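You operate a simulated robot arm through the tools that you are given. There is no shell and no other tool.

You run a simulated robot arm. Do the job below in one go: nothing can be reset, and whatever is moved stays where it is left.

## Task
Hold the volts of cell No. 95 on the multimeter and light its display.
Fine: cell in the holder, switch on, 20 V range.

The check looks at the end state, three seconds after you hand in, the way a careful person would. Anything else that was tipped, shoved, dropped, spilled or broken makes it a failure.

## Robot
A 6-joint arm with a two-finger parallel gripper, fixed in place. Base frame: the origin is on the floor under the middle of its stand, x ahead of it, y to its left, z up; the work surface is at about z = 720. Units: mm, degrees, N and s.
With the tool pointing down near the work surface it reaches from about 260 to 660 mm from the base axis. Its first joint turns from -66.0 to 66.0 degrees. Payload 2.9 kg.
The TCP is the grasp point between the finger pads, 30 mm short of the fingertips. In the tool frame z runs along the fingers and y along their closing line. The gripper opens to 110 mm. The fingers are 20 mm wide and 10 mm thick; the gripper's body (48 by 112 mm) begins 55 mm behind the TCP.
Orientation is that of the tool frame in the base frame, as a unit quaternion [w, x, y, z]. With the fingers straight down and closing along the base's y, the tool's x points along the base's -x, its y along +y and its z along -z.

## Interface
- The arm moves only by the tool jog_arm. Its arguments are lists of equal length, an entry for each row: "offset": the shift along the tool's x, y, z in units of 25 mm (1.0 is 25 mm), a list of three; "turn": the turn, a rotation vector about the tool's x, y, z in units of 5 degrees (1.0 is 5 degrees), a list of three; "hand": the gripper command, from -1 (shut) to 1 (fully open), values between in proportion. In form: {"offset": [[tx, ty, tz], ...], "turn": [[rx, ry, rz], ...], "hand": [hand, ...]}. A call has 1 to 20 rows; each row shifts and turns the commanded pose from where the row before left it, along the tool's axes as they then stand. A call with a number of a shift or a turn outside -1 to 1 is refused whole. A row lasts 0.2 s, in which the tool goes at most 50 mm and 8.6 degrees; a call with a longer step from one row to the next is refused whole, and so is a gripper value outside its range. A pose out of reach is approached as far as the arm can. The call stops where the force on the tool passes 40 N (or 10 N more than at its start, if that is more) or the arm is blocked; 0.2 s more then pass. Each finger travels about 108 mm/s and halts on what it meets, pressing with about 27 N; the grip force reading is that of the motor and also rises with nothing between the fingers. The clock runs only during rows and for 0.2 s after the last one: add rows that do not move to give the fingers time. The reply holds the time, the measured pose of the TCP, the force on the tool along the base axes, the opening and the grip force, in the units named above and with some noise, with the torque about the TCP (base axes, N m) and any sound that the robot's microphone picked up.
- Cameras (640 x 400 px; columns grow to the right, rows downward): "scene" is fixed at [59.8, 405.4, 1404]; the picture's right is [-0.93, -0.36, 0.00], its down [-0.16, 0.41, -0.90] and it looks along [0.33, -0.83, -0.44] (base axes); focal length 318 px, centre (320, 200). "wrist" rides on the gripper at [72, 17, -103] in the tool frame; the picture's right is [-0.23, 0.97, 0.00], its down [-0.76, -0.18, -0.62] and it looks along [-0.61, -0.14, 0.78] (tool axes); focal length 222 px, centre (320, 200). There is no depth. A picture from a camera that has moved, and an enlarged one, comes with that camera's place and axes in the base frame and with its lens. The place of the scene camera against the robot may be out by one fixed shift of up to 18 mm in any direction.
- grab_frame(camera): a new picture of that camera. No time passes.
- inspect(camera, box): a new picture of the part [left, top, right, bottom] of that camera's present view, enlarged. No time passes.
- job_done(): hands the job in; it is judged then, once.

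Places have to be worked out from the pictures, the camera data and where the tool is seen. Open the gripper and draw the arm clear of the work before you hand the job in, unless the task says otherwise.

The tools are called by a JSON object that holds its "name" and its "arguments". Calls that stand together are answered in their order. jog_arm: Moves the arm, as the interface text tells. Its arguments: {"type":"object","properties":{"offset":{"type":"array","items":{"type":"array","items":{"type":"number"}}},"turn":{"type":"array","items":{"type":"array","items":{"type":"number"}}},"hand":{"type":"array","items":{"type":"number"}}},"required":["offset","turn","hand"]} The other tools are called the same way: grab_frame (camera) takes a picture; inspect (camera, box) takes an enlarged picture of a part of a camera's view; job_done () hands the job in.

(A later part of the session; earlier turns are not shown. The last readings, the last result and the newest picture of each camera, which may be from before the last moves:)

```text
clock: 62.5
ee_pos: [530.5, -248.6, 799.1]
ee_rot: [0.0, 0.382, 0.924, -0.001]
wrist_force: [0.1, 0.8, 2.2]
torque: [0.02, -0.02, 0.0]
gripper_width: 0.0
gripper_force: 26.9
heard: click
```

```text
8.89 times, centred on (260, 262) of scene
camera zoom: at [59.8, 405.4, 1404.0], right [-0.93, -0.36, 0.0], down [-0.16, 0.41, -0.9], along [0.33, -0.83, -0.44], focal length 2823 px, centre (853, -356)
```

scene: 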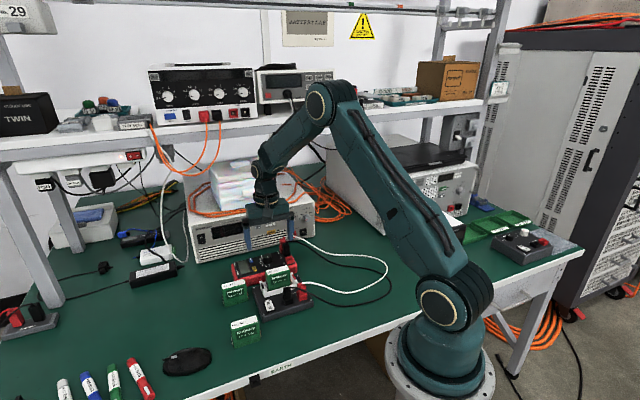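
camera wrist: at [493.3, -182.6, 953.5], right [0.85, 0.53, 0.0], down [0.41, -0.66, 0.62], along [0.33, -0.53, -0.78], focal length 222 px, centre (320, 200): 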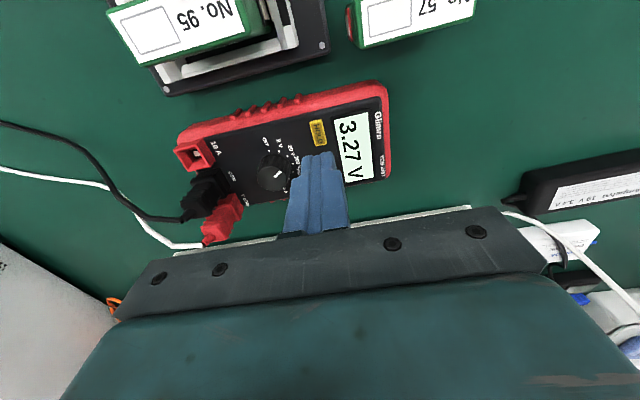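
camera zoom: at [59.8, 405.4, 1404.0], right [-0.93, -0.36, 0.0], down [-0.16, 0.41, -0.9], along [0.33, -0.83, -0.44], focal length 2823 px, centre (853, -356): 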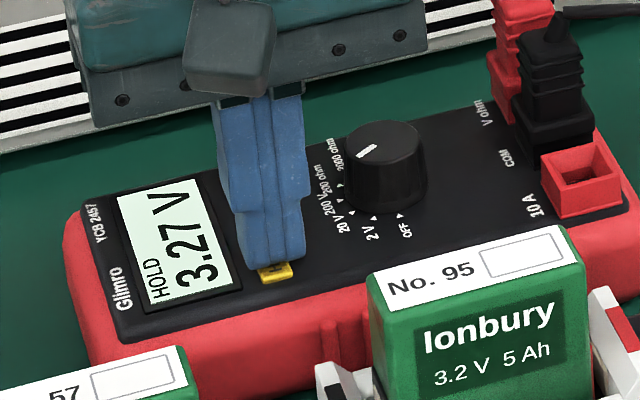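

A click was heard and the display now shows "HOLD 3.27 V". I'll rise straight off the key and shift about 47.5 mm in -v toward the blue LIGHT key.

{"name": "jog_arm", "arguments": {"offset": [[0, 0, -0.5], [0, 0, -0.8], [0, 0, -0.7], [-0.475, 0, 0], [-0.475, 0, 0], [-0.475, 0, 0], [-0.475, 0, 0], [0, 0, 0], [0, 0, 0]], "turn": [[0, 0, 0], [0, 0, 0], [0, 0, 0], [0, 0, 0], [0, 0, 0], [0, 0, 0], [0, 0, 0], [0, 0, 0], [0, 0, 0]], "hand": [-1, -1, -1, -1, -1, -1, -1, -1, -1]}}

{"name": "grab_frame", "arguments": {"camera": "wrist"}}

{"name": "inspect", "arguments": {"camera": "wrist", "box": [250, 80, 390, 180]}}

{"name": "inspect", "arguments": {"camera": "scene", "box": [220, 220, 300, 285]}}

```text
clock: 64.5
ee_pos: [564.2, -282.1, 847.5]
ee_rot: [0.0, 0.383, 0.924, 0.0]
wrist_force: [0.1, -0.2, 0.1]
torque: [0.01, -0.02, 0.03]
gripper_width: 0.2
gripper_force: 26.6
```

```text
taken
camera wrist: at [524.1, -219.4, 951.0], right [0.85, 0.53, 0.0], down [0.41, -0.66, 0.62], along [0.33, -0.53, -0.78], focal length 222 px, centre (320, 200)
```

wrist: 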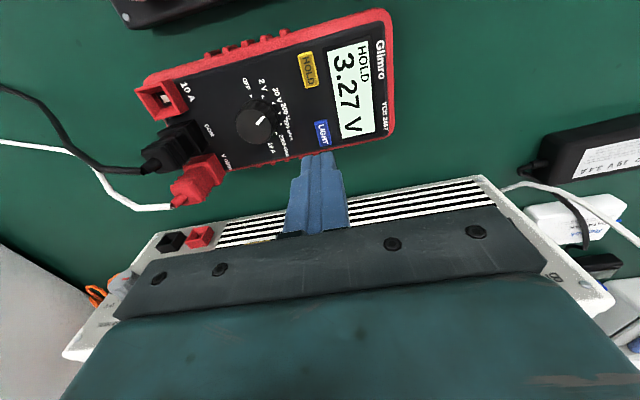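

```text
4.00 times, centred on (320, 130) of wrist
camera zoom: at [524.1, -219.4, 951.0], right [0.85, 0.53, 0.0], down [0.41, -0.66, 0.62], along [0.33, -0.53, -0.78], focal length 888 px, centre (320, 480)
```

zoom: 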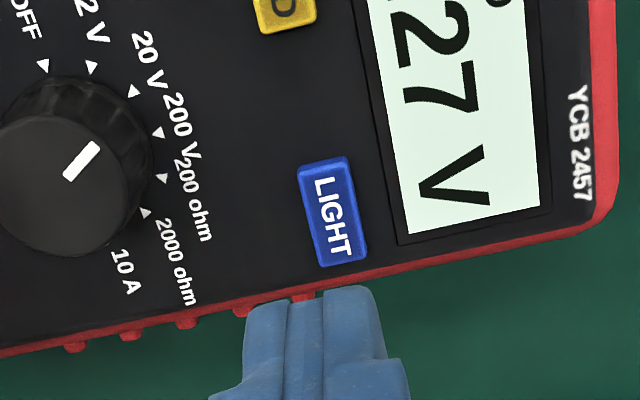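

```text
6.15 times, centred on (260, 252) of scene
camera zoom: at [59.8, 405.4, 1404.0], right [-0.93, -0.36, 0.0], down [-0.16, 0.41, -0.9], along [0.33, -0.83, -0.44], focal length 1954 px, centre (689, -123)
```

zoom: 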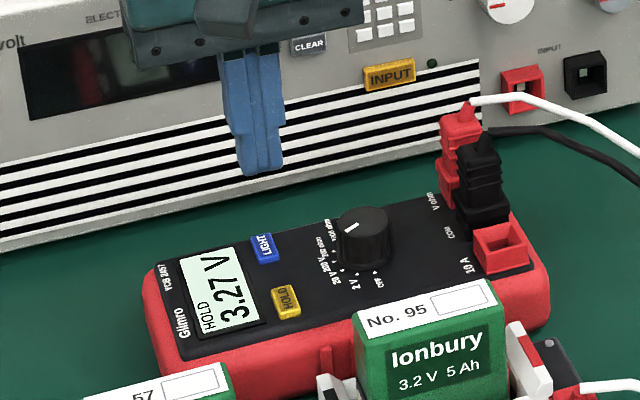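

HOLD is still shown, and LIGHT sits about 2.7 mm to +u of the tool axis. I'll correct that and come down to roughly 8 mm above it.

{"name": "jog_arm", "arguments": {"offset": [[0, 0.105, 0.5], [0, 0, 0.5], [0, 0, 0.4], [0, 0, 0.2], [0, 0, 0], [0, 0, 0]], "turn": [[0, 0, 0], [0, 0, 0], [0, 0, 0], [0, 0, 0], [0, 0, 0], [0, 0, 0]], "hand": [-1, -1, -1, -1, -1, -1]}}

{"name": "inspect", "arguments": {"camera": "wrist", "box": [250, 80, 390, 180]}}

{"name": "inspect", "arguments": {"camera": "scene", "box": [220, 220, 300, 285]}}

```text
clock: 65.9
ee_pos: [567.0, -281.8, 808.2]
ee_rot: [0.0, 0.384, 0.923, 0.0]
wrist_force: [0.2, -0.1, -0.2]
torque: [-0.03, 0.0, -0.03]
gripper_width: 0.1
gripper_force: 26.8
```

```text
4.00 times, centred on (320, 130) of wrist
camera zoom: at [526.6, -216.8, 911.6], right [0.85, 0.53, 0.0], down [0.41, -0.66, 0.62], along [0.33, -0.53, -0.78], focal length 888 px, centre (320, 480)
```

zoom: 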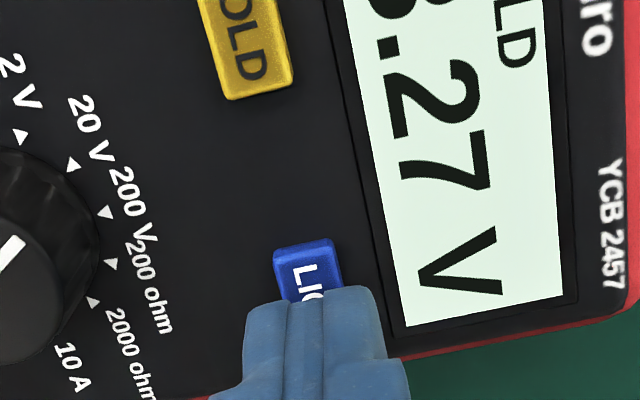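

```text
6.15 times, centred on (260, 252) of scene
camera zoom: at [59.8, 405.4, 1404.0], right [-0.93, -0.36, 0.0], down [-0.16, 0.41, -0.9], along [0.33, -0.83, -0.44], focal length 1954 px, centre (689, -123)
```

zoom: 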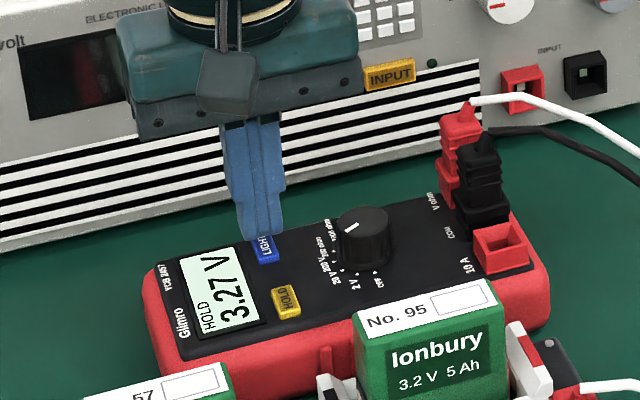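

The tip is over the LIGHT key, which should make contact near TCP z ≈ 799. I'll go down 5 mm, then in 1 mm steps, listening for the click.

{"name": "jog_arm", "arguments": {"offset": [[0, 0, 0.1], [0, 0, 0.1], [0, 0, 0]], "turn": [[0, 0, 0], [0, 0, 0], [0, 0, 0]], "hand": [-1, -1, -1]}}

{"name": "jog_arm", "arguments": {"offset": [[0, 0, 0.04], [0, 0, 0], [0, 0, 0]], "turn": [[0, 0, 0], [0, 0, 0], [0, 0, 0]], "hand": [-1, -1, -1]}}

{"name": "jog_arm", "arguments": {"offset": [[0, 0, 0.04], [0, 0, 0], [0, 0, 0]], "turn": [[0, 0, 0], [0, 0, 0], [0, 0, 0]], "hand": [-1, -1, -1]}}

```text
clock: 66.7
ee_pos: [566.6, -279.7, 802.0]
ee_rot: [0.001, 0.383, 0.924, 0.0]
wrist_force: [0.5, 0.0, -0.1]
torque: [0.03, 0.0, 0.04]
gripper_width: 0.0
gripper_force: 26.5
```

```text
clock: 67.5
ee_pos: [566.0, -279.8, 802.4]
ee_rot: [-0.001, 0.383, 0.924, 0.0]
wrist_force: [0.1, 0.0, 0.5]
torque: [0.01, -0.04, 0.02]
gripper_width: 0.1
gripper_force: 27.7
```

```text
clock: 68.3
ee_pos: [566.8, -279.9, 800.0]
ee_rot: [0.0, 0.382, 0.924, -0.001]
wrist_force: [0.3, 0.3, -0.6]
torque: [-0.01, 0.03, 0.04]
gripper_width: 0.1
gripper_force: 27.4
```

No contact yet at TCP z ≈ 800, so I'll step down another 1 mm and check.

{"name": "jog_arm", "arguments": {"offset": [[0, 0, 0.04], [0, 0, 0], [0, 0, 0]], "turn": [[0, 0, 0], [0, 0, 0], [0, 0, 0]], "hand": [-1, -1, -1]}}

{"name": "inspect", "arguments": {"camera": "scene", "box": [220, 220, 300, 285]}}

```text
clock: 69.1
ee_pos: [567.1, -279.9, 800.0]
ee_rot: [0.0, 0.382, 0.924, 0.0]
wrist_force: [-0.3, -0.1, 0.2]
torque: [0.04, 0.01, -0.04]
gripper_width: 0.0
gripper_force: 27.0
```

```text
6.15 times, centred on (260, 252) of scene
camera zoom: at [59.8, 405.4, 1404.0], right [-0.93, -0.36, 0.0], down [-0.16, 0.41, -0.9], along [0.33, -0.83, -0.44], focal length 1954 px, centre (689, -123)
```

zoom: 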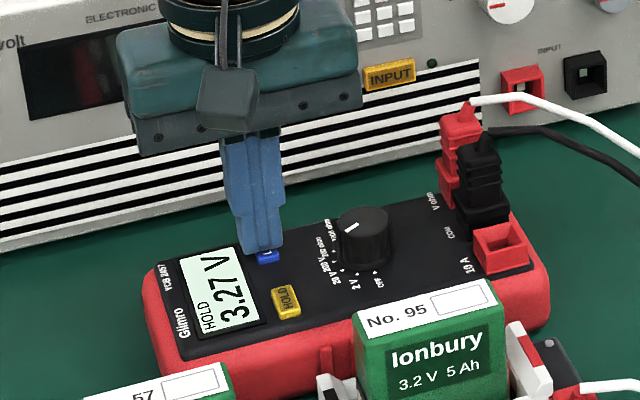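

The display hasn't changed and there is no contact yet. One more 1 mm step.

{"name": "jog_arm", "arguments": {"offset": [[0, 0, 0.04], [0, 0, 0], [0, 0, 0]], "turn": [[0, 0, 0], [0, 0, 0], [0, 0, 0]], "hand": [-1, -1, -1]}}

{"name": "inspect", "arguments": {"camera": "scene", "box": [220, 220, 300, 285]}}

```text
clock: 69.9
ee_pos: [566.3, -279.2, 798.9]
ee_rot: [0.0, 0.382, 0.924, 0.001]
wrist_force: [0.6, 0.7, 0.9]
torque: [0.01, -0.01, -0.02]
gripper_width: 0.1
gripper_force: 27.4
```

```text
6.15 times, centred on (260, 252) of scene
camera zoom: at [59.8, 405.4, 1404.0], right [-0.93, -0.36, 0.0], down [-0.16, 0.41, -0.9], along [0.33, -0.83, -0.44], focal length 1954 px, centre (689, -123)
```

zoom: 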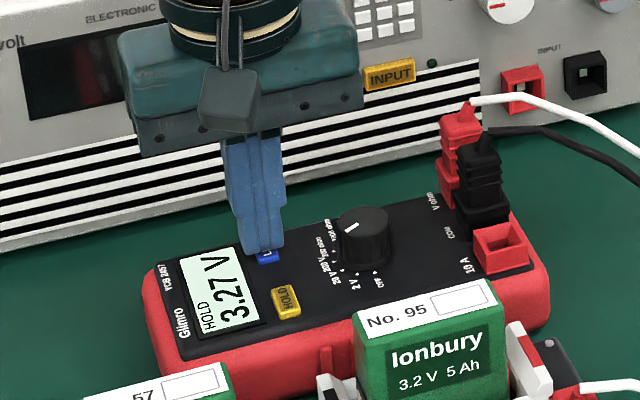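

There's a trace of contact (+0.9 N) but no click yet. I'll go one more 1 mm step.

{"name": "jog_arm", "arguments": {"offset": [[0, 0, 0.04], [0, 0, 0], [0, 0, 0]], "turn": [[0, 0, 0], [0, 0, 0], [0, 0, 0]], "hand": [-1, -1, -1]}}

{"name": "inspect", "arguments": {"camera": "scene", "box": [220, 220, 300, 285]}}

```text
clock: 70.7
ee_pos: [565.5, -280.5, 797.7]
ee_rot: [0.0, 0.383, 0.924, 0.0]
wrist_force: [-1.3, 0.4, 2.5]
torque: [0.02, 0.04, -0.01]
gripper_width: 0.0
gripper_force: 26.5
heard: click
```

```text
6.15 times, centred on (260, 252) of scene
camera zoom: at [59.7, 405.4, 1404.0], right [-0.93, -0.36, 0.0], down [-0.16, 0.41, -0.9], along [0.33, -0.83, -0.44], focal length 1954 px, centre (689, -123)
```

zoom: 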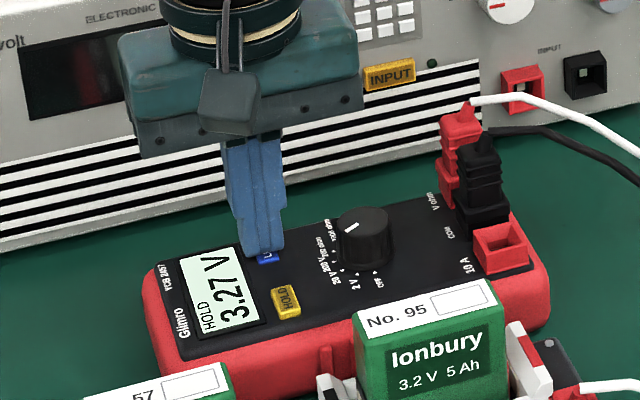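

A click was heard, though the display's brightness hasn't clearly changed. I'll rise off the key and look closely at the display.

{"name": "jog_arm", "arguments": {"offset": [[0, 0, -0.4], [0, 0, -0.6], [0, 0, 0]], "turn": [[0, 0, 0], [0, 0, 0], [0, 0, 0]], "hand": [-1, -1, -1]}}

{"name": "inspect", "arguments": {"camera": "scene", "box": [220, 220, 300, 285]}}

{"name": "inspect", "arguments": {"camera": "wrist", "box": [250, 60, 410, 180]}}

```text
clock: 71.5
ee_pos: [566.3, -279.1, 821.5]
ee_rot: [0.0, 0.382, 0.924, -0.001]
wrist_force: [0.3, 0.2, -0.2]
torque: [-0.02, -0.01, 0.02]
gripper_width: 0.0
gripper_force: 27.3
```

```text
6.15 times, centred on (260, 252) of scene
camera zoom: at [59.8, 405.4, 1404.0], right [-0.93, -0.36, 0.0], down [-0.16, 0.41, -0.9], along [0.33, -0.83, -0.44], focal length 1954 px, centre (689, -123)
```

zoom: 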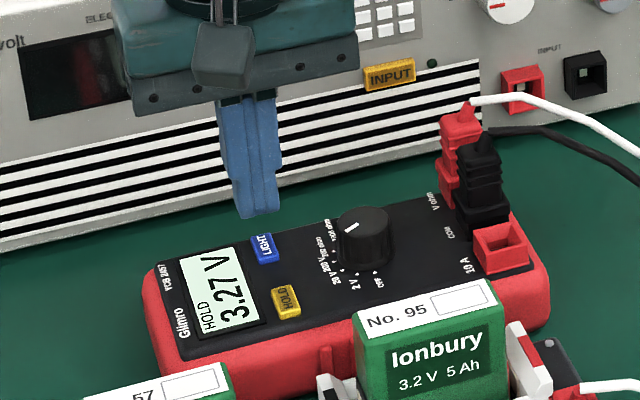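

```text
3.33 times, centred on (330, 120) of wrist
camera zoom: at [526.9, -216.3, 925.8], right [0.85, 0.53, 0.0], down [0.41, -0.66, 0.62], along [0.33, -0.53, -0.78], focal length 740 px, centre (287, 467)
```

zoom: 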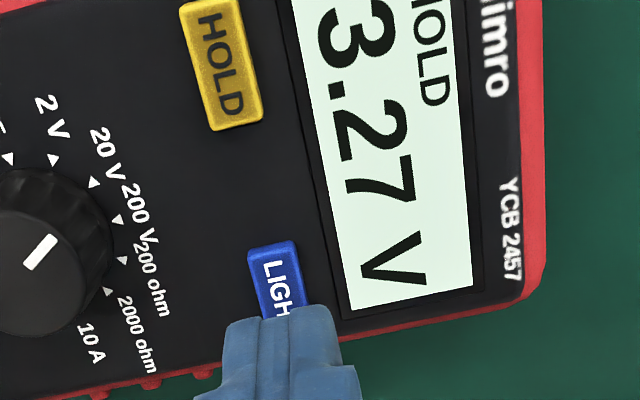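

I'll take a tight zoom on the display itself to judge whether the backlight came on.

{"name": "inspect", "arguments": {"camera": "scene", "box": [238, 255, 268, 280]}}

{"name": "inspect", "arguments": {"camera": "wrist", "box": [310, 50, 390, 150]}}

{"name": "grab_frame", "arguments": {"camera": "scene"}}

```text
16.00 times, centred on (253, 268) of scene
camera zoom: at [59.8, 405.4, 1404.0], right [-0.93, -0.36, 0.0], down [-0.16, 0.41, -0.9], along [0.33, -0.83, -0.44], focal length 5081 px, centre (1392, -880)
```

zoom: 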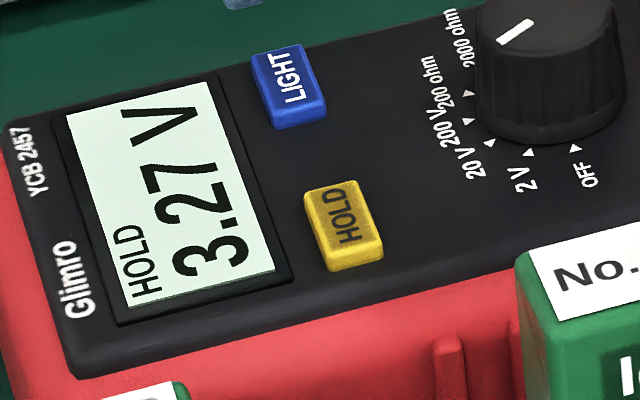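

```text
4.00 times, centred on (350, 100) of wrist
camera zoom: at [526.9, -216.3, 925.8], right [0.85, 0.53, 0.0], down [0.41, -0.66, 0.62], along [0.33, -0.53, -0.78], focal length 888 px, centre (200, 600)
```

zoom: 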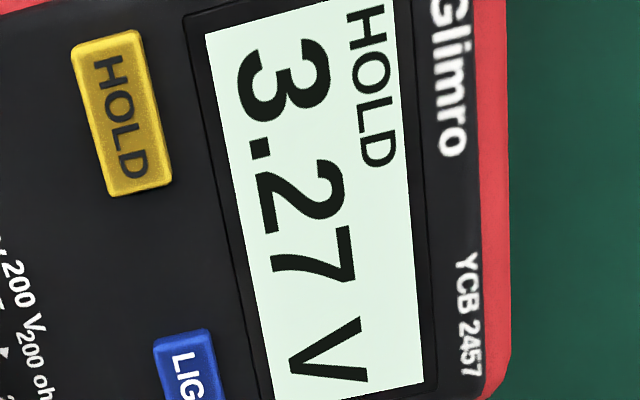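

```text
taken
```

scene: 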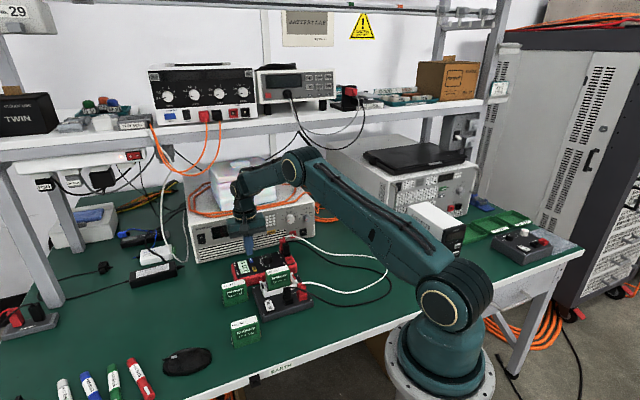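

The backlight state isn't obvious. I'll return to the same height as before the press (TCP z ≈ 808) and take the identical crops for a direct before/after comparison.

{"name": "jog_arm", "arguments": {"offset": [[0, 0, 0.4], [0, 0, 0.13], [0, 0, 0], [0, 0, 0]], "turn": [[0, 0, 0], [0, 0, 0], [0, 0, 0], [0, 0, 0]], "hand": [-1, -1, -1, -1]}}

{"name": "inspect", "arguments": {"camera": "wrist", "box": [250, 80, 390, 180]}}

{"name": "inspect", "arguments": {"camera": "scene", "box": [220, 220, 300, 285]}}

```text
clock: 72.5
ee_pos: [566.7, -279.1, 808.8]
ee_rot: [0.0, 0.383, 0.924, 0.0]
wrist_force: [0.3, -0.8, 0.3]
torque: [0.04, 0.02, 0.0]
gripper_width: 0.0
gripper_force: 27.2
```

```text
4.00 times, centred on (320, 130) of wrist
camera zoom: at [527.2, -216.7, 912.6], right [0.85, 0.53, 0.0], down [0.41, -0.66, 0.62], along [0.33, -0.53, -0.78], focal length 888 px, centre (320, 480)
```

zoom: 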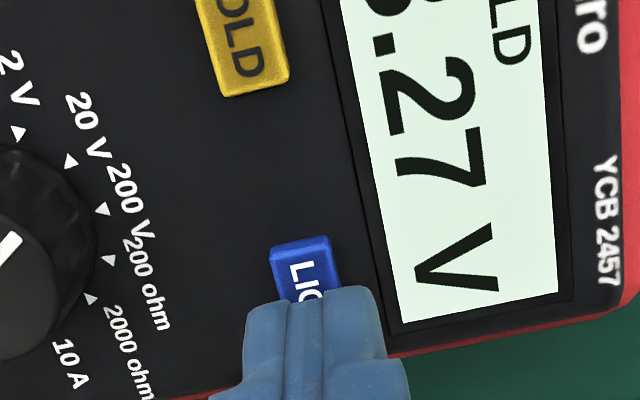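

```text
6.15 times, centred on (260, 252) of scene
camera zoom: at [59.8, 405.4, 1404.0], right [-0.93, -0.36, 0.0], down [-0.16, 0.41, -0.9], along [0.33, -0.83, -0.44], focal length 1954 px, centre (689, -123)
```

zoom: 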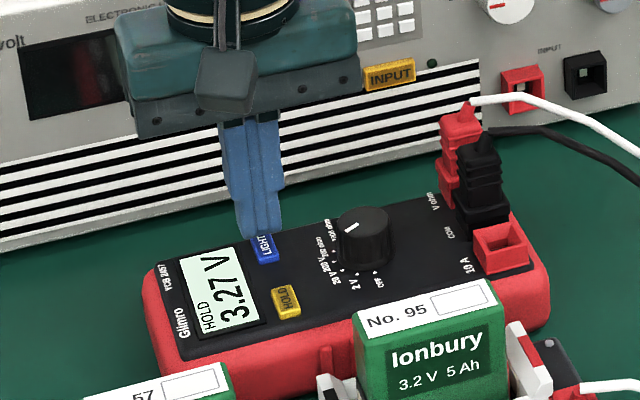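

By eye the two views look the same. I'll record a tight patch of the display now, for comparison with a second, longer press watched while it is held.

{"name": "inspect", "arguments": {"camera": "wrist", "box": [330, 120, 394, 160]}}

{"name": "inspect", "arguments": {"camera": "scene", "box": [242, 258, 262, 276]}}

```text
10.00 times, centred on (362, 140) of wrist
camera zoom: at [527.2, -216.7, 912.6], right [0.85, 0.53, 0.0], down [0.41, -0.66, 0.62], along [0.33, -0.53, -0.78], focal length 2221 px, centre (-100, 800)
```

zoom: 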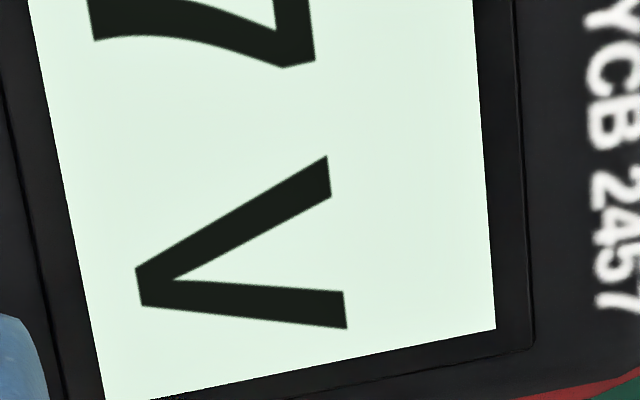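

```text
16.00 times, centred on (252, 267) of scene
camera zoom: at [59.8, 405.4, 1404.0], right [-0.93, -0.36, 0.0], down [-0.16, 0.41, -0.9], along [0.33, -0.83, -0.44], focal length 5081 px, centre (1408, -872)
```

zoom: 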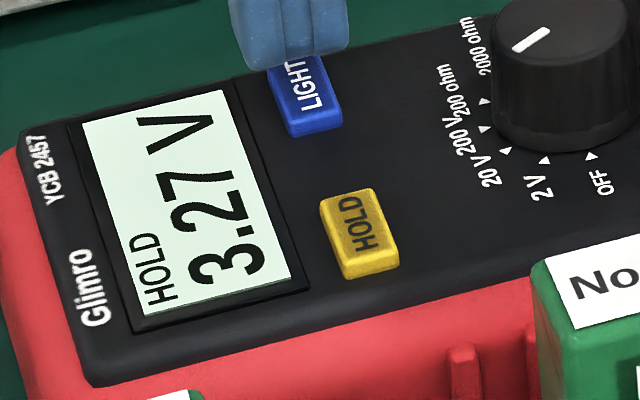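

I'll press LIGHT again, this time keeping it down after the click, and watch the display.

{"name": "jog_arm", "arguments": {"offset": [[0, 0, 0.2], [0, 0, 0.12], [0, 0, 0]], "turn": [[0, 0, 0], [0, 0, 0], [0, 0, 0]], "hand": [-1, -1, -1]}}

{"name": "jog_arm", "arguments": {"offset": [[0, 0, 0.04], [0, 0, 0], [0, 0, 0]], "turn": [[0, 0, 0], [0, 0, 0], [0, 0, 0]], "hand": [-1, -1, -1]}}

{"name": "jog_arm", "arguments": {"offset": [[0, 0, 0.04], [0, 0, 0], [0, 0, 0]], "turn": [[0, 0, 0], [0, 0, 0], [0, 0, 0]], "hand": [-1, -1, -1]}}

{"name": "inspect", "arguments": {"camera": "scene", "box": [242, 258, 262, 276]}}

```text
clock: 73.3
ee_pos: [567.3, -279.0, 800.2]
ee_rot: [0.0, 0.383, 0.924, 0.0]
wrist_force: [0.0, 0.8, 0.1]
torque: [-0.01, 0.02, 0.03]
gripper_width: 0.0
gripper_force: 27.6
```

```text
clock: 74.1
ee_pos: [565.4, -279.4, 799.4]
ee_rot: [0.0, 0.382, 0.924, 0.0]
wrist_force: [0.1, -0.2, -0.2]
torque: [0.05, 0.01, -0.01]
gripper_width: 0.0
gripper_force: 27.2
```

```text
clock: 74.9
ee_pos: [567.0, -280.8, 798.4]
ee_rot: [0.0, 0.383, 0.924, 0.0]
wrist_force: [1.1, 0.0, 0.7]
torque: [-0.01, -0.05, -0.03]
gripper_width: 0.0
gripper_force: 27.2
```

```text
16.00 times, centred on (252, 267) of scene
camera zoom: at [59.8, 405.4, 1404.0], right [-0.93, -0.36, 0.0], down [-0.16, 0.41, -0.9], along [0.33, -0.83, -0.44], focal length 5081 px, centre (1408, -872)
```

zoom: 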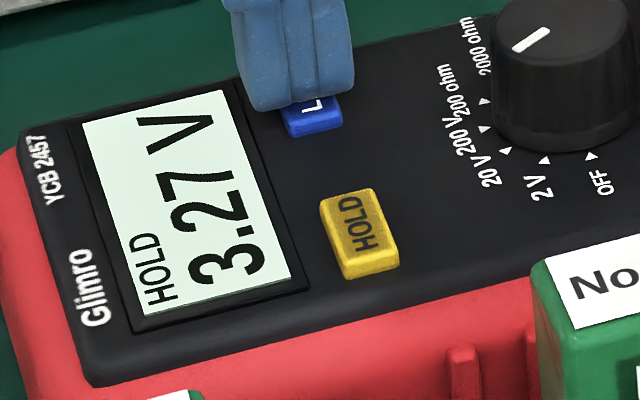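

The tip is just touching (0.7 N) with no click yet. I'll go one more 1 mm step and watch the display.

{"name": "jog_arm", "arguments": {"offset": [[0, 0, 0.04], [0, 0, 0]], "turn": [[0, 0, 0], [0, 0, 0]], "hand": [-1, -1]}}

{"name": "inspect", "arguments": {"camera": "scene", "box": [242, 258, 262, 276]}}

```text
clock: 75.5
ee_pos: [564.8, -280.3, 798.1]
ee_rot: [0.0, 0.383, 0.924, 0.0]
wrist_force: [0.3, -0.9, 1.8]
torque: [-0.05, 0.0, 0.01]
gripper_width: 0.0
gripper_force: 27.3
heard: click
```

```text
16.00 times, centred on (252, 267) of scene
camera zoom: at [59.8, 405.4, 1404.0], right [-0.93, -0.36, 0.0], down [-0.16, 0.41, -0.9], along [0.33, -0.83, -0.44], focal length 5081 px, centre (1408, -872)
```

zoom: 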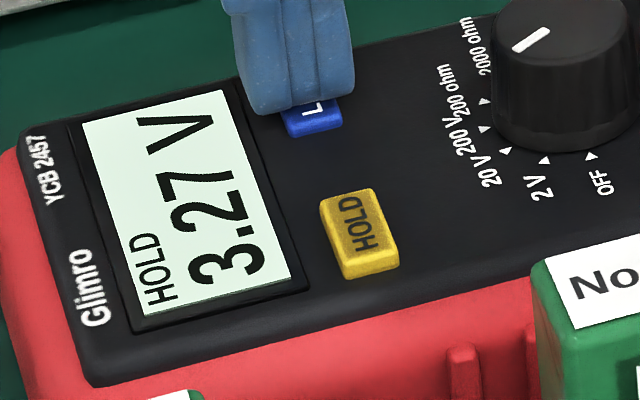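

The second click came with no visible change. I'll keep the key held for about 2 s and look again.

{"name": "jog_arm", "arguments": {"offset": [[0, 0, 0], [0, 0, 0], [0, 0, 0], [0, 0, 0], [0, 0, 0], [0, 0, 0], [0, 0, 0], [0, 0, 0], [0, 0, 0], [0, 0, 0]], "turn": [[0, 0, 0], [0, 0, 0], [0, 0, 0], [0, 0, 0], [0, 0, 0], [0, 0, 0], [0, 0, 0], [0, 0, 0], [0, 0, 0], [0, 0, 0]], "hand": [-1, -1, -1, -1, -1, -1, -1, -1, -1, -1]}}

{"name": "inspect", "arguments": {"camera": "scene", "box": [242, 258, 262, 276]}}

{"name": "inspect", "arguments": {"camera": "wrist", "box": [330, 120, 394, 160]}}

```text
clock: 77.7
ee_pos: [567.3, -279.8, 797.7]
ee_rot: [0.0, 0.382, 0.924, 0.0]
wrist_force: [0.3, 0.0, 1.4]
torque: [0.0, 0.0, 0.0]
gripper_width: 0.0
gripper_force: 27.0
```

```text
16.00 times, centred on (252, 267) of scene
camera zoom: at [59.8, 405.4, 1404.0], right [-0.93, -0.36, 0.0], down [-0.16, 0.41, -0.9], along [0.33, -0.83, -0.44], focal length 5081 px, centre (1408, -872)
```

zoom: 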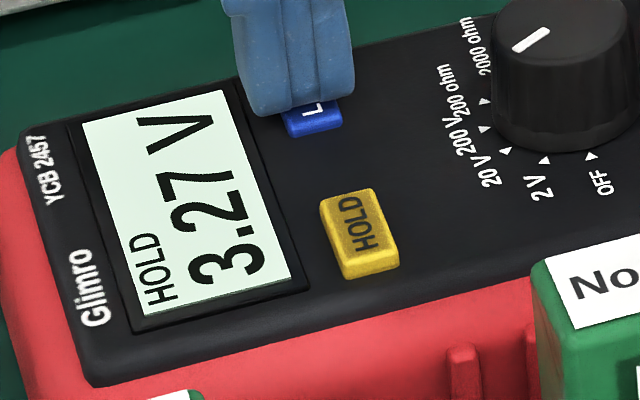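

```text
10.00 times, centred on (362, 140) of wrist
camera zoom: at [526.6, -216.0, 901.9], right [0.85, 0.53, 0.0], down [0.41, -0.66, 0.62], along [0.33, -0.53, -0.78], focal length 2221 px, centre (-100, 800)
```

zoom: 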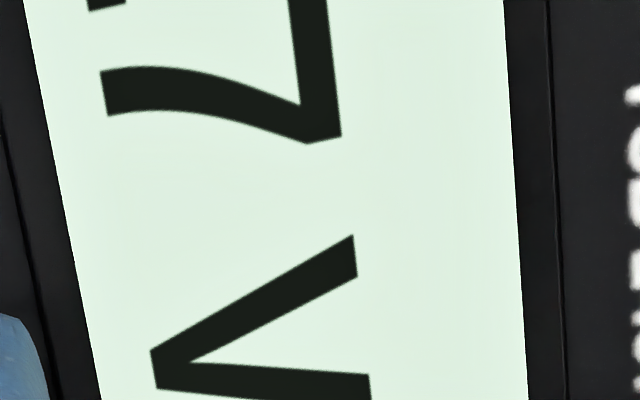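

There's no obvious change even after a 2 s hold. I'll sample tiny uniform patches of the display in the fixed scene view while the key is still down, so I can compare states objectively.

{"name": "inspect", "arguments": {"camera": "scene", "box": [237.5, 262.5, 241, 265]}}

{"name": "inspect", "arguments": {"camera": "scene", "box": [225, 250, 305, 300]}}

```text
16.00 times, centred on (239, 264) of scene
camera zoom: at [59.8, 405.4, 1404.0], right [-0.93, -0.36, 0.0], down [-0.16, 0.41, -0.9], along [0.33, -0.83, -0.44], focal length 5081 px, centre (1612, -820)
```

zoom: 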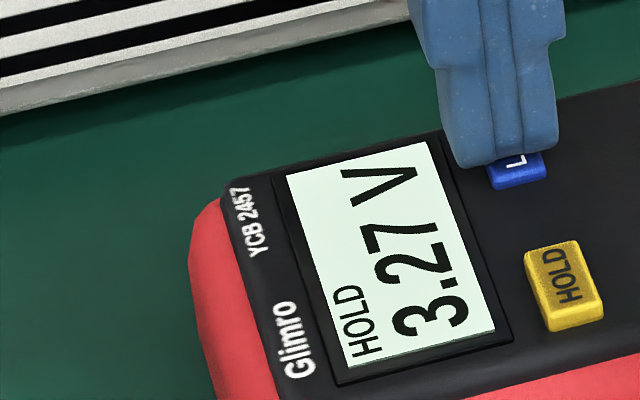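

```text
8.00 times, centred on (265, 275) of scene
camera zoom: at [59.8, 405.4, 1404.0], right [-0.93, -0.36, 0.0], down [-0.16, 0.41, -0.9], along [0.33, -0.83, -0.44], focal length 2540 px, centre (760, -400)
```

zoom: 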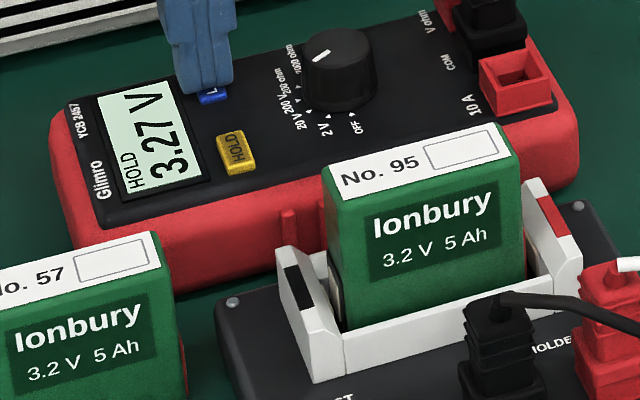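

Zoom is capped at 16×. I'll repeat the exact scene crop I took before LIGHT was ever pressed (right after HOLD) for comparison.

{"name": "inspect", "arguments": {"camera": "scene", "box": [230, 240, 290, 285]}}

{"name": "inspect", "arguments": {"camera": "scene", "box": [240, 235, 320, 295]}}

```text
8.89 times, centred on (260, 262) of scene
camera zoom: at [59.8, 405.4, 1404.0], right [-0.93, -0.36, 0.0], down [-0.16, 0.41, -0.9], along [0.33, -0.83, -0.44], focal length 2823 px, centre (853, -356)
```

zoom: 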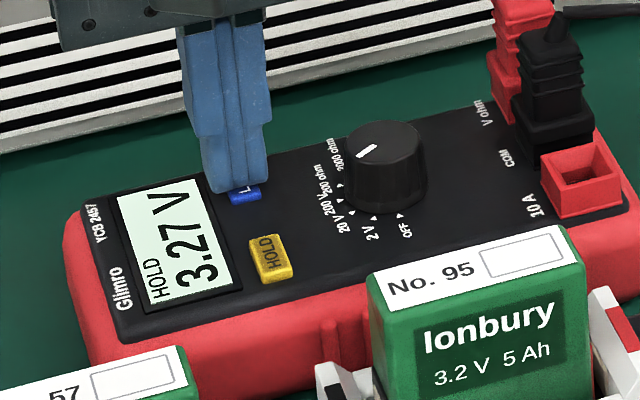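

```text
6.67 times, centred on (280, 265) of scene
camera zoom: at [59.8, 405.4, 1404.0], right [-0.93, -0.36, 0.0], down [-0.16, 0.41, -0.9], along [0.33, -0.83, -0.44], focal length 2117 px, centre (587, -233)
```

zoom: 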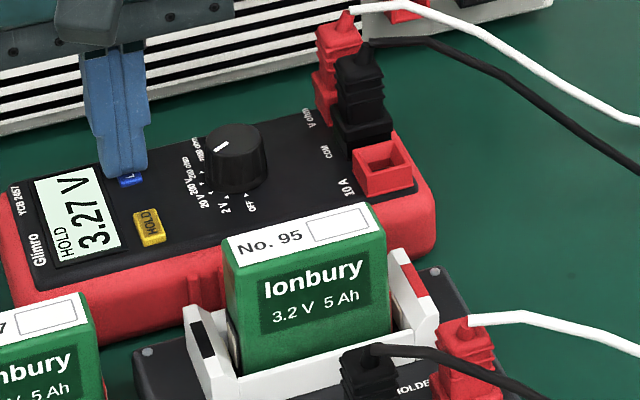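

The crops look alike, so I need a controlled test: return to the identical pose (TCP z ≈ 808.8) and take the same wrist patch as after the first press.

{"name": "jog_arm", "arguments": {"offset": [[0, 0, -0.24], [0, 0, -0.2], [0, 0, 0], [0, 0, 0]], "turn": [[0, 0, 0], [0, 0, 0], [0, 0, 0], [0, 0, 0]], "hand": [-1, -1, -1, -1]}}

{"name": "inspect", "arguments": {"camera": "wrist", "box": [330, 120, 394, 160]}}

{"name": "inspect", "arguments": {"camera": "wrist", "box": [250, 80, 390, 180]}}

{"name": "inspect", "arguments": {"camera": "scene", "box": [242, 258, 262, 276]}}

```text
clock: 78.7
ee_pos: [567.5, -280.3, 809.8]
ee_rot: [0.0, 0.382, 0.924, 0.0]
wrist_force: [-0.7, -0.9, 0.1]
torque: [-0.03, 0.03, 0.0]
gripper_width: 0.0
gripper_force: 26.9
```

```text
10.00 times, centred on (362, 140) of wrist
camera zoom: at [526.6, -216.7, 913.0], right [0.85, 0.53, 0.0], down [0.41, -0.66, 0.62], along [0.33, -0.53, -0.78], focal length 2221 px, centre (-100, 800)
```

zoom: 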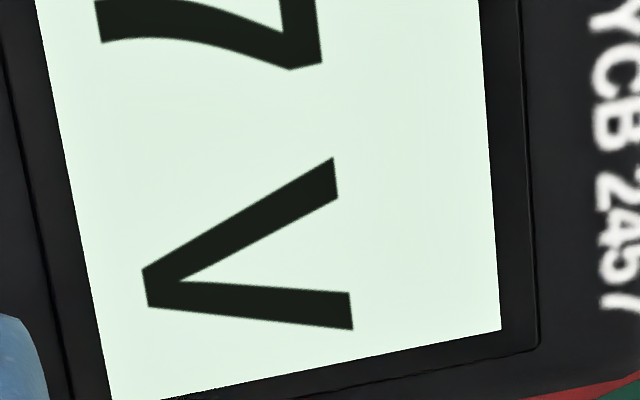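

```text
4.00 times, centred on (320, 130) of wrist
camera zoom: at [526.6, -216.7, 913.0], right [0.85, 0.53, 0.0], down [0.41, -0.66, 0.62], along [0.33, -0.53, -0.78], focal length 888 px, centre (320, 480)
```

zoom: 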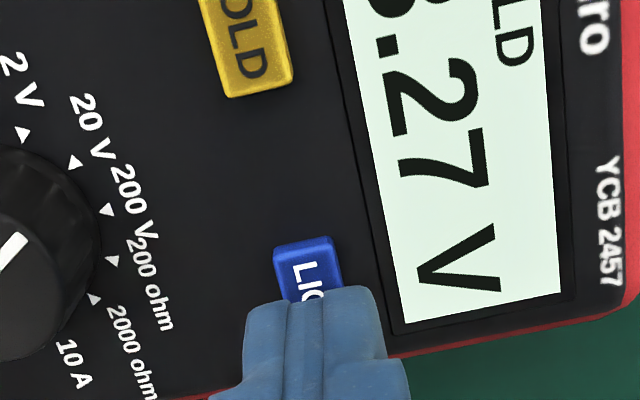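

```text
16.00 times, centred on (252, 267) of scene
camera zoom: at [59.8, 405.4, 1404.0], right [-0.93, -0.36, 0.0], down [-0.16, 0.41, -0.9], along [0.33, -0.83, -0.44], focal length 5081 px, centre (1408, -872)
```

zoom: 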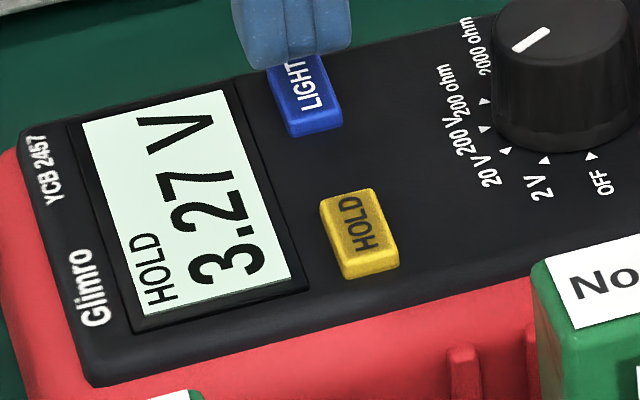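

The patches match, so two clicks on LIGHT have produced no visible difference. Before trying another order, I'll press LIGHT once more, going a little past the click to make sure it is fully pressed, and watch.

{"name": "jog_arm", "arguments": {"offset": [[0, 0, 0.2], [0, 0, 0.2], [0, 0, 0.04], [0, 0, 0.04], [0, 0, 0]], "turn": [[0, 0, 0], [0, 0, 0], [0, 0, 0], [0, 0, 0], [0, 0, 0]], "hand": [-1, -1, -1, -1, -1]}}

{"name": "inspect", "arguments": {"camera": "scene", "box": [242, 258, 262, 276]}}

```text
clock: 79.9
ee_pos: [566.2, -280.7, 797.5]
ee_rot: [-0.001, 0.383, 0.924, 0.0]
wrist_force: [0.7, 2.5, 4.3]
torque: [0.01, -0.02, 0.02]
gripper_width: 0.0
gripper_force: 26.6
heard: click
```

```text
16.00 times, centred on (252, 267) of scene
camera zoom: at [59.8, 405.4, 1404.0], right [-0.93, -0.36, 0.0], down [-0.16, 0.41, -0.9], along [0.33, -0.83, -0.44], focal length 5081 px, centre (1408, -872)
```

zoom: 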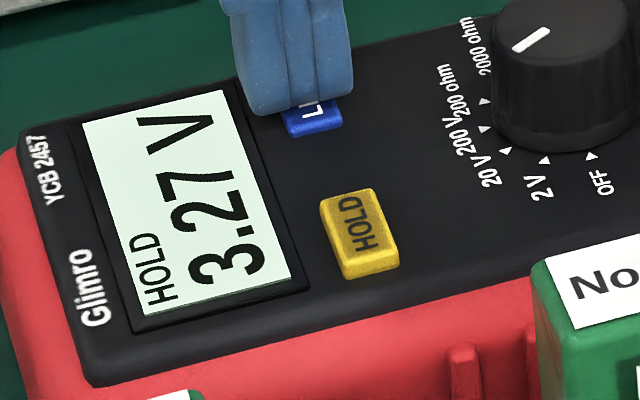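

Third click, still no obvious change at about 4 N. I'll go one more mm down and check.

{"name": "jog_arm", "arguments": {"offset": [[0, 0, 0.04], [0, 0, 0], [0, 0, 0]], "turn": [[0, 0, 0], [0, 0, 0], [0, 0, 0]], "hand": [-1, -1, -1]}}

{"name": "inspect", "arguments": {"camera": "scene", "box": [242, 258, 262, 276]}}

{"name": "inspect", "arguments": {"camera": "wrist", "box": [330, 120, 394, 160]}}

```text
clock: 80.7
ee_pos: [567.0, -280.0, 797.8]
ee_rot: [0.001, 0.382, 0.924, -0.001]
wrist_force: [3.9, -0.3, 5.3]
torque: [-0.03, -0.11, -0.01]
gripper_width: 0.0
gripper_force: 27.2
```

```text
16.00 times, centred on (252, 267) of scene
camera zoom: at [59.8, 405.4, 1404.0], right [-0.93, -0.36, 0.0], down [-0.16, 0.41, -0.9], along [0.33, -0.83, -0.44], focal length 5081 px, centre (1408, -872)
```

zoom: 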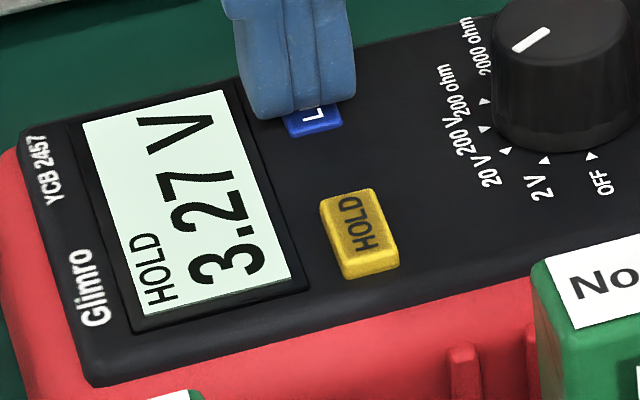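

```text
10.00 times, centred on (362, 140) of wrist
camera zoom: at [526.7, -216.7, 900.4], right [0.85, 0.53, 0.0], down [0.41, -0.66, 0.62], along [0.33, -0.53, -0.78], focal length 2221 px, centre (-100, 800)
```

zoom: 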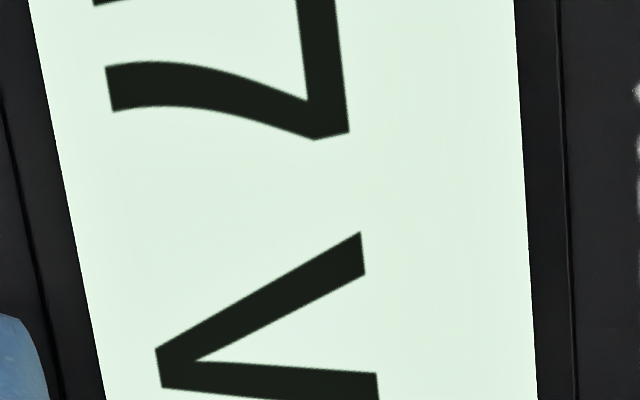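

Nothing obvious shows even when the key is fully pressed. I'll rise to the same comparison pose and take the same crops in this third state.

{"name": "jog_arm", "arguments": {"offset": [[0, 0, -0.28], [0, 0, -0.24], [0, 0, 0], [0, 0, 0]], "turn": [[0, 0, 0], [0, 0, 0], [0, 0, 0], [0, 0, 0]], "hand": [-1, -1, -1, -1]}}

{"name": "inspect", "arguments": {"camera": "wrist", "box": [330, 120, 394, 160]}}

{"name": "inspect", "arguments": {"camera": "scene", "box": [242, 258, 262, 276]}}

{"name": "grab_frame", "arguments": {"camera": "wrist"}}

```text
clock: 81.7
ee_pos: [566.1, -280.5, 809.1]
ee_rot: [0.001, 0.383, 0.924, 0.001]
wrist_force: [0.7, 0.7, 0.2]
torque: [-0.01, -0.06, 0.0]
gripper_width: 0.0
gripper_force: 27.3
heard: click, click
```

```text
10.00 times, centred on (362, 140) of wrist
camera zoom: at [526.9, -216.6, 912.9], right [0.85, 0.53, 0.0], down [0.41, -0.66, 0.62], along [0.33, -0.53, -0.78], focal length 2221 px, centre (-100, 800)
```

zoom: 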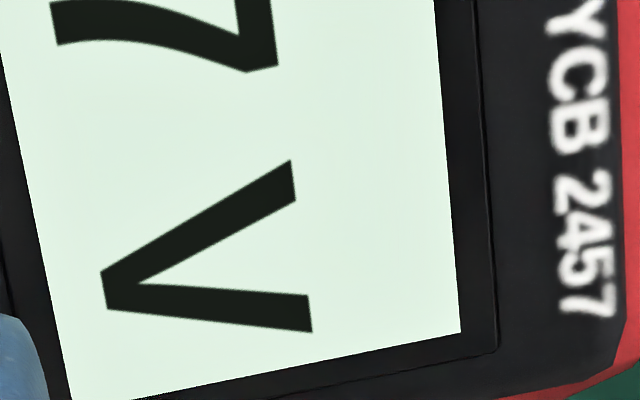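

```text
16.00 times, centred on (252, 267) of scene
camera zoom: at [59.8, 405.4, 1404.0], right [-0.93, -0.36, 0.0], down [-0.16, 0.41, -0.9], along [0.33, -0.83, -0.44], focal length 5081 px, centre (1408, -872)
```

zoom: 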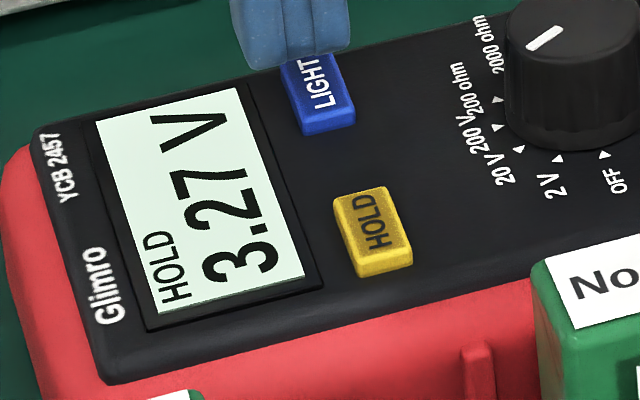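

```text
taken
camera wrist: at [526.9, -216.6, 912.9], right [0.85, 0.53, 0.0], down [0.41, -0.66, 0.62], along [0.33, -0.53, -0.78], focal length 222 px, centre (320, 200)
```

wrist: 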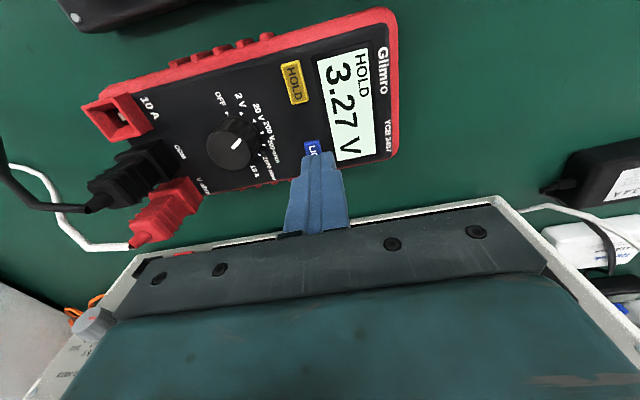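

The enlarged views show the meter nudged about 3 mm toward -u, and two extra clicks sounded on retreat, so I'll avoid deep presses from now on. HOLD may be masking the light, so I'll rise and re-centre over HOLD to release it gently and see.

{"name": "jog_arm", "arguments": {"offset": [[0, 0, -0.8], [0, 0, -0.8], [0.475, -0.06, 0], [0.475, -0.06, 0], [0.475, -0.06, 0], [0.475, -0.056, 0], [0, 0, 0], [0, 0, 0]], "turn": [[0, 0, 0], [0, 0, 0], [0, 0, 0], [0, 0, 0], [0, 0, 0], [0, 0, 0], [0, 0, 0], [0, 0, 0]], "hand": [-1, -1, -1, -1, -1, -1, -1, -1]}}

{"name": "inspect", "arguments": {"camera": "wrist", "box": [250, 80, 390, 180]}}

{"name": "inspect", "arguments": {"camera": "scene", "box": [220, 230, 340, 310]}}

```text
clock: 83.5
ee_pos: [527.6, -250.6, 849.9]
ee_rot: [0.0, 0.383, 0.924, -0.001]
wrist_force: [-0.2, 0.8, -0.5]
torque: [-0.01, 0.01, -0.01]
gripper_width: 0.0
gripper_force: 26.7
```

```text
4.00 times, centred on (320, 130) of wrist
camera zoom: at [488.4, -186.6, 953.4], right [0.85, 0.53, 0.0], down [0.41, -0.66, 0.62], along [0.33, -0.53, -0.78], focal length 888 px, centre (320, 480)
```

zoom: 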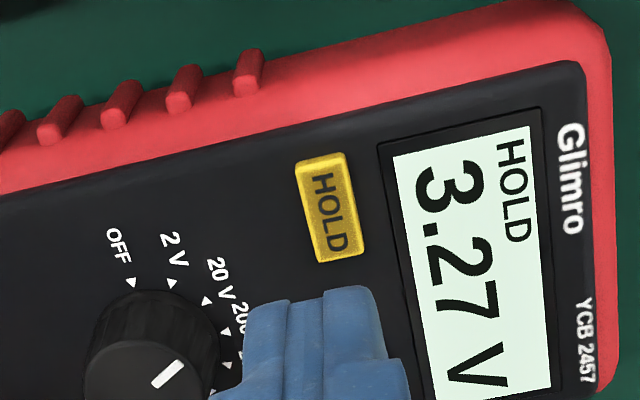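

```text
5.00 times, centred on (280, 270) of scene
camera zoom: at [59.8, 405.4, 1404.0], right [-0.93, -0.36, 0.0], down [-0.16, 0.41, -0.9], along [0.33, -0.83, -0.44], focal length 1588 px, centre (520, -150)
```

zoom: 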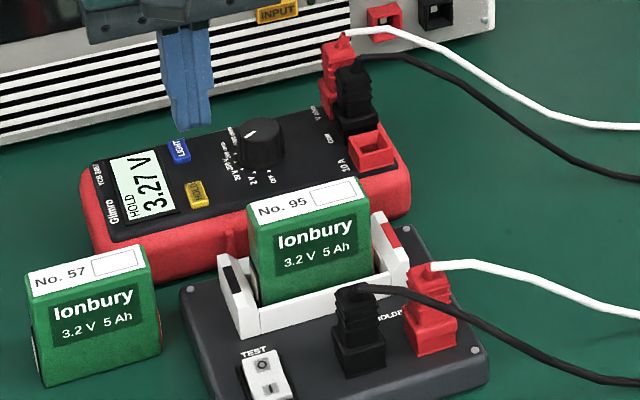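

HOLD sits 2 mm to +u of the tool axis, so I'll correct for that and descend gently to about 10 mm above the key.

{"name": "jog_arm", "arguments": {"offset": [[0, 0.083, 0.5], [0, 0, 0.5], [0, 0, 0.5], [0, 0, 0.2], [0, 0, 0.1], [0, 0, 0.06], [0, 0, 0]], "turn": [[0, 0, 0], [0, 0, 0], [0, 0, 0], [0, 0, 0], [0, 0, 0], [0, 0, 0], [0, 0, 0]], "hand": [-1, -1, -1, -1, -1, -1, -1]}}

{"name": "jog_arm", "arguments": {"offset": [[0, 0, 0.04], [0, 0, 0], [0, 0, 0]], "turn": [[0, 0, 0], [0, 0, 0], [0, 0, 0]], "hand": [-1, -1, -1]}}

{"name": "inspect", "arguments": {"camera": "wrist", "box": [250, 80, 390, 180]}}

```text
clock: 85.1
ee_pos: [529.5, -249.0, 803.0]
ee_rot: [-0.001, 0.382, 0.924, 0.0]
wrist_force: [0.9, -0.2, 0.2]
torque: [0.0, 0.01, 0.03]
gripper_width: 0.0
gripper_force: 26.5
```

```text
clock: 85.9
ee_pos: [530.0, -249.6, 802.2]
ee_rot: [0.001, 0.383, 0.924, 0.0]
wrist_force: [-0.6, 0.4, 1.4]
torque: [-0.02, -0.02, 0.01]
gripper_width: 0.2
gripper_force: 26.8
```

```text
4.00 times, centred on (320, 130) of wrist
camera zoom: at [490.3, -185.5, 905.6], right [0.85, 0.53, 0.0], down [0.41, -0.66, 0.62], along [0.33, -0.53, -0.78], focal length 888 px, centre (320, 480)
```

zoom: 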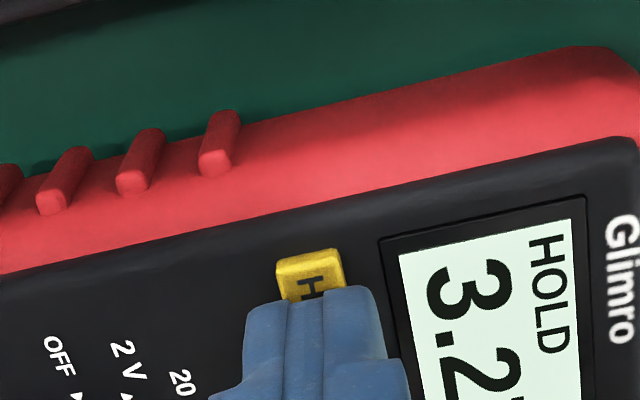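

The tool is 3–4 mm above the expected contact height. I'll continue in 1 mm steps until the click, checking the display each time.

{"name": "jog_arm", "arguments": {"offset": [[0, 0, 0.04], [0, 0, 0], [0, 0, 0]], "turn": [[0, 0, 0], [0, 0, 0], [0, 0, 0]], "hand": [-1, -1, -1]}}

{"name": "jog_arm", "arguments": {"offset": [[0, 0, 0.04], [0, 0, 0], [0, 0, 0]], "turn": [[0, 0, 0], [0, 0, 0], [0, 0, 0]], "hand": [-1, -1, -1]}}

{"name": "inspect", "arguments": {"camera": "scene", "box": [230, 240, 290, 285]}}

```text
clock: 86.7
ee_pos: [529.9, -248.5, 799.9]
ee_rot: [0.0, 0.383, 0.924, 0.001]
wrist_force: [-0.5, 0.6, 0.1]
torque: [0.01, -0.01, 0.02]
gripper_width: 0.0
gripper_force: 27.4
```

```text
clock: 87.5
ee_pos: [530.4, -249.3, 800.0]
ee_rot: [0.0, 0.382, 0.924, 0.0]
wrist_force: [1.2, -0.6, -0.1]
torque: [0.0, 0.0, -0.04]
gripper_width: 0.1
gripper_force: 26.9
```

```text
8.89 times, centred on (260, 262) of scene
camera zoom: at [59.8, 405.4, 1404.0], right [-0.93, -0.36, 0.0], down [-0.16, 0.41, -0.9], along [0.33, -0.83, -0.44], focal length 2823 px, centre (853, -356)
```

zoom: 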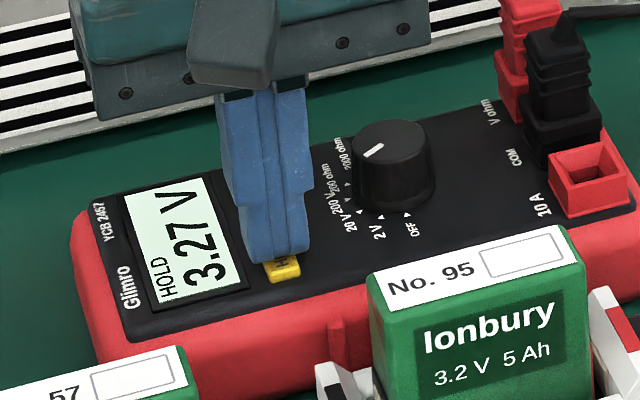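

Not yet in contact. I'll take single 1 mm steps toward the click.

{"name": "jog_arm", "arguments": {"offset": [[0, 0, 0.04], [0, 0, 0], [0, 0, 0]], "turn": [[0, 0, 0], [0, 0, 0], [0, 0, 0]], "hand": [-1, -1, -1]}}

{"name": "inspect", "arguments": {"camera": "scene", "box": [230, 240, 290, 285]}}

```text
clock: 88.3
ee_pos: [529.5, -248.1, 799.7]
ee_rot: [0.0, 0.383, 0.924, 0.0]
wrist_force: [0.7, -0.7, 0.5]
torque: [-0.03, -0.03, -0.01]
gripper_width: 0.0
gripper_force: 27.4
```

```text
8.89 times, centred on (260, 262) of scene
camera zoom: at [59.8, 405.4, 1404.0], right [-0.93, -0.36, 0.0], down [-0.16, 0.41, -0.9], along [0.33, -0.83, -0.44], focal length 2823 px, centre (853, -356)
```

zoom: 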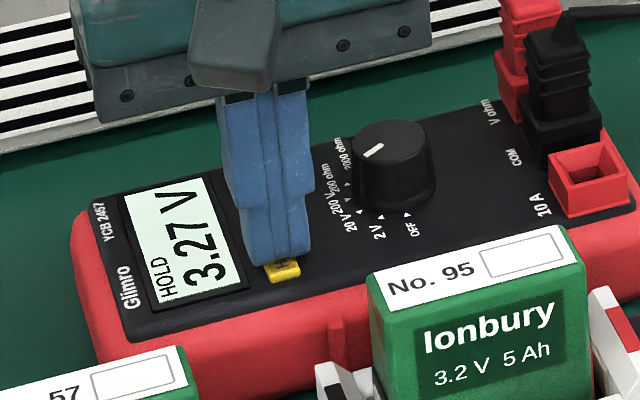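

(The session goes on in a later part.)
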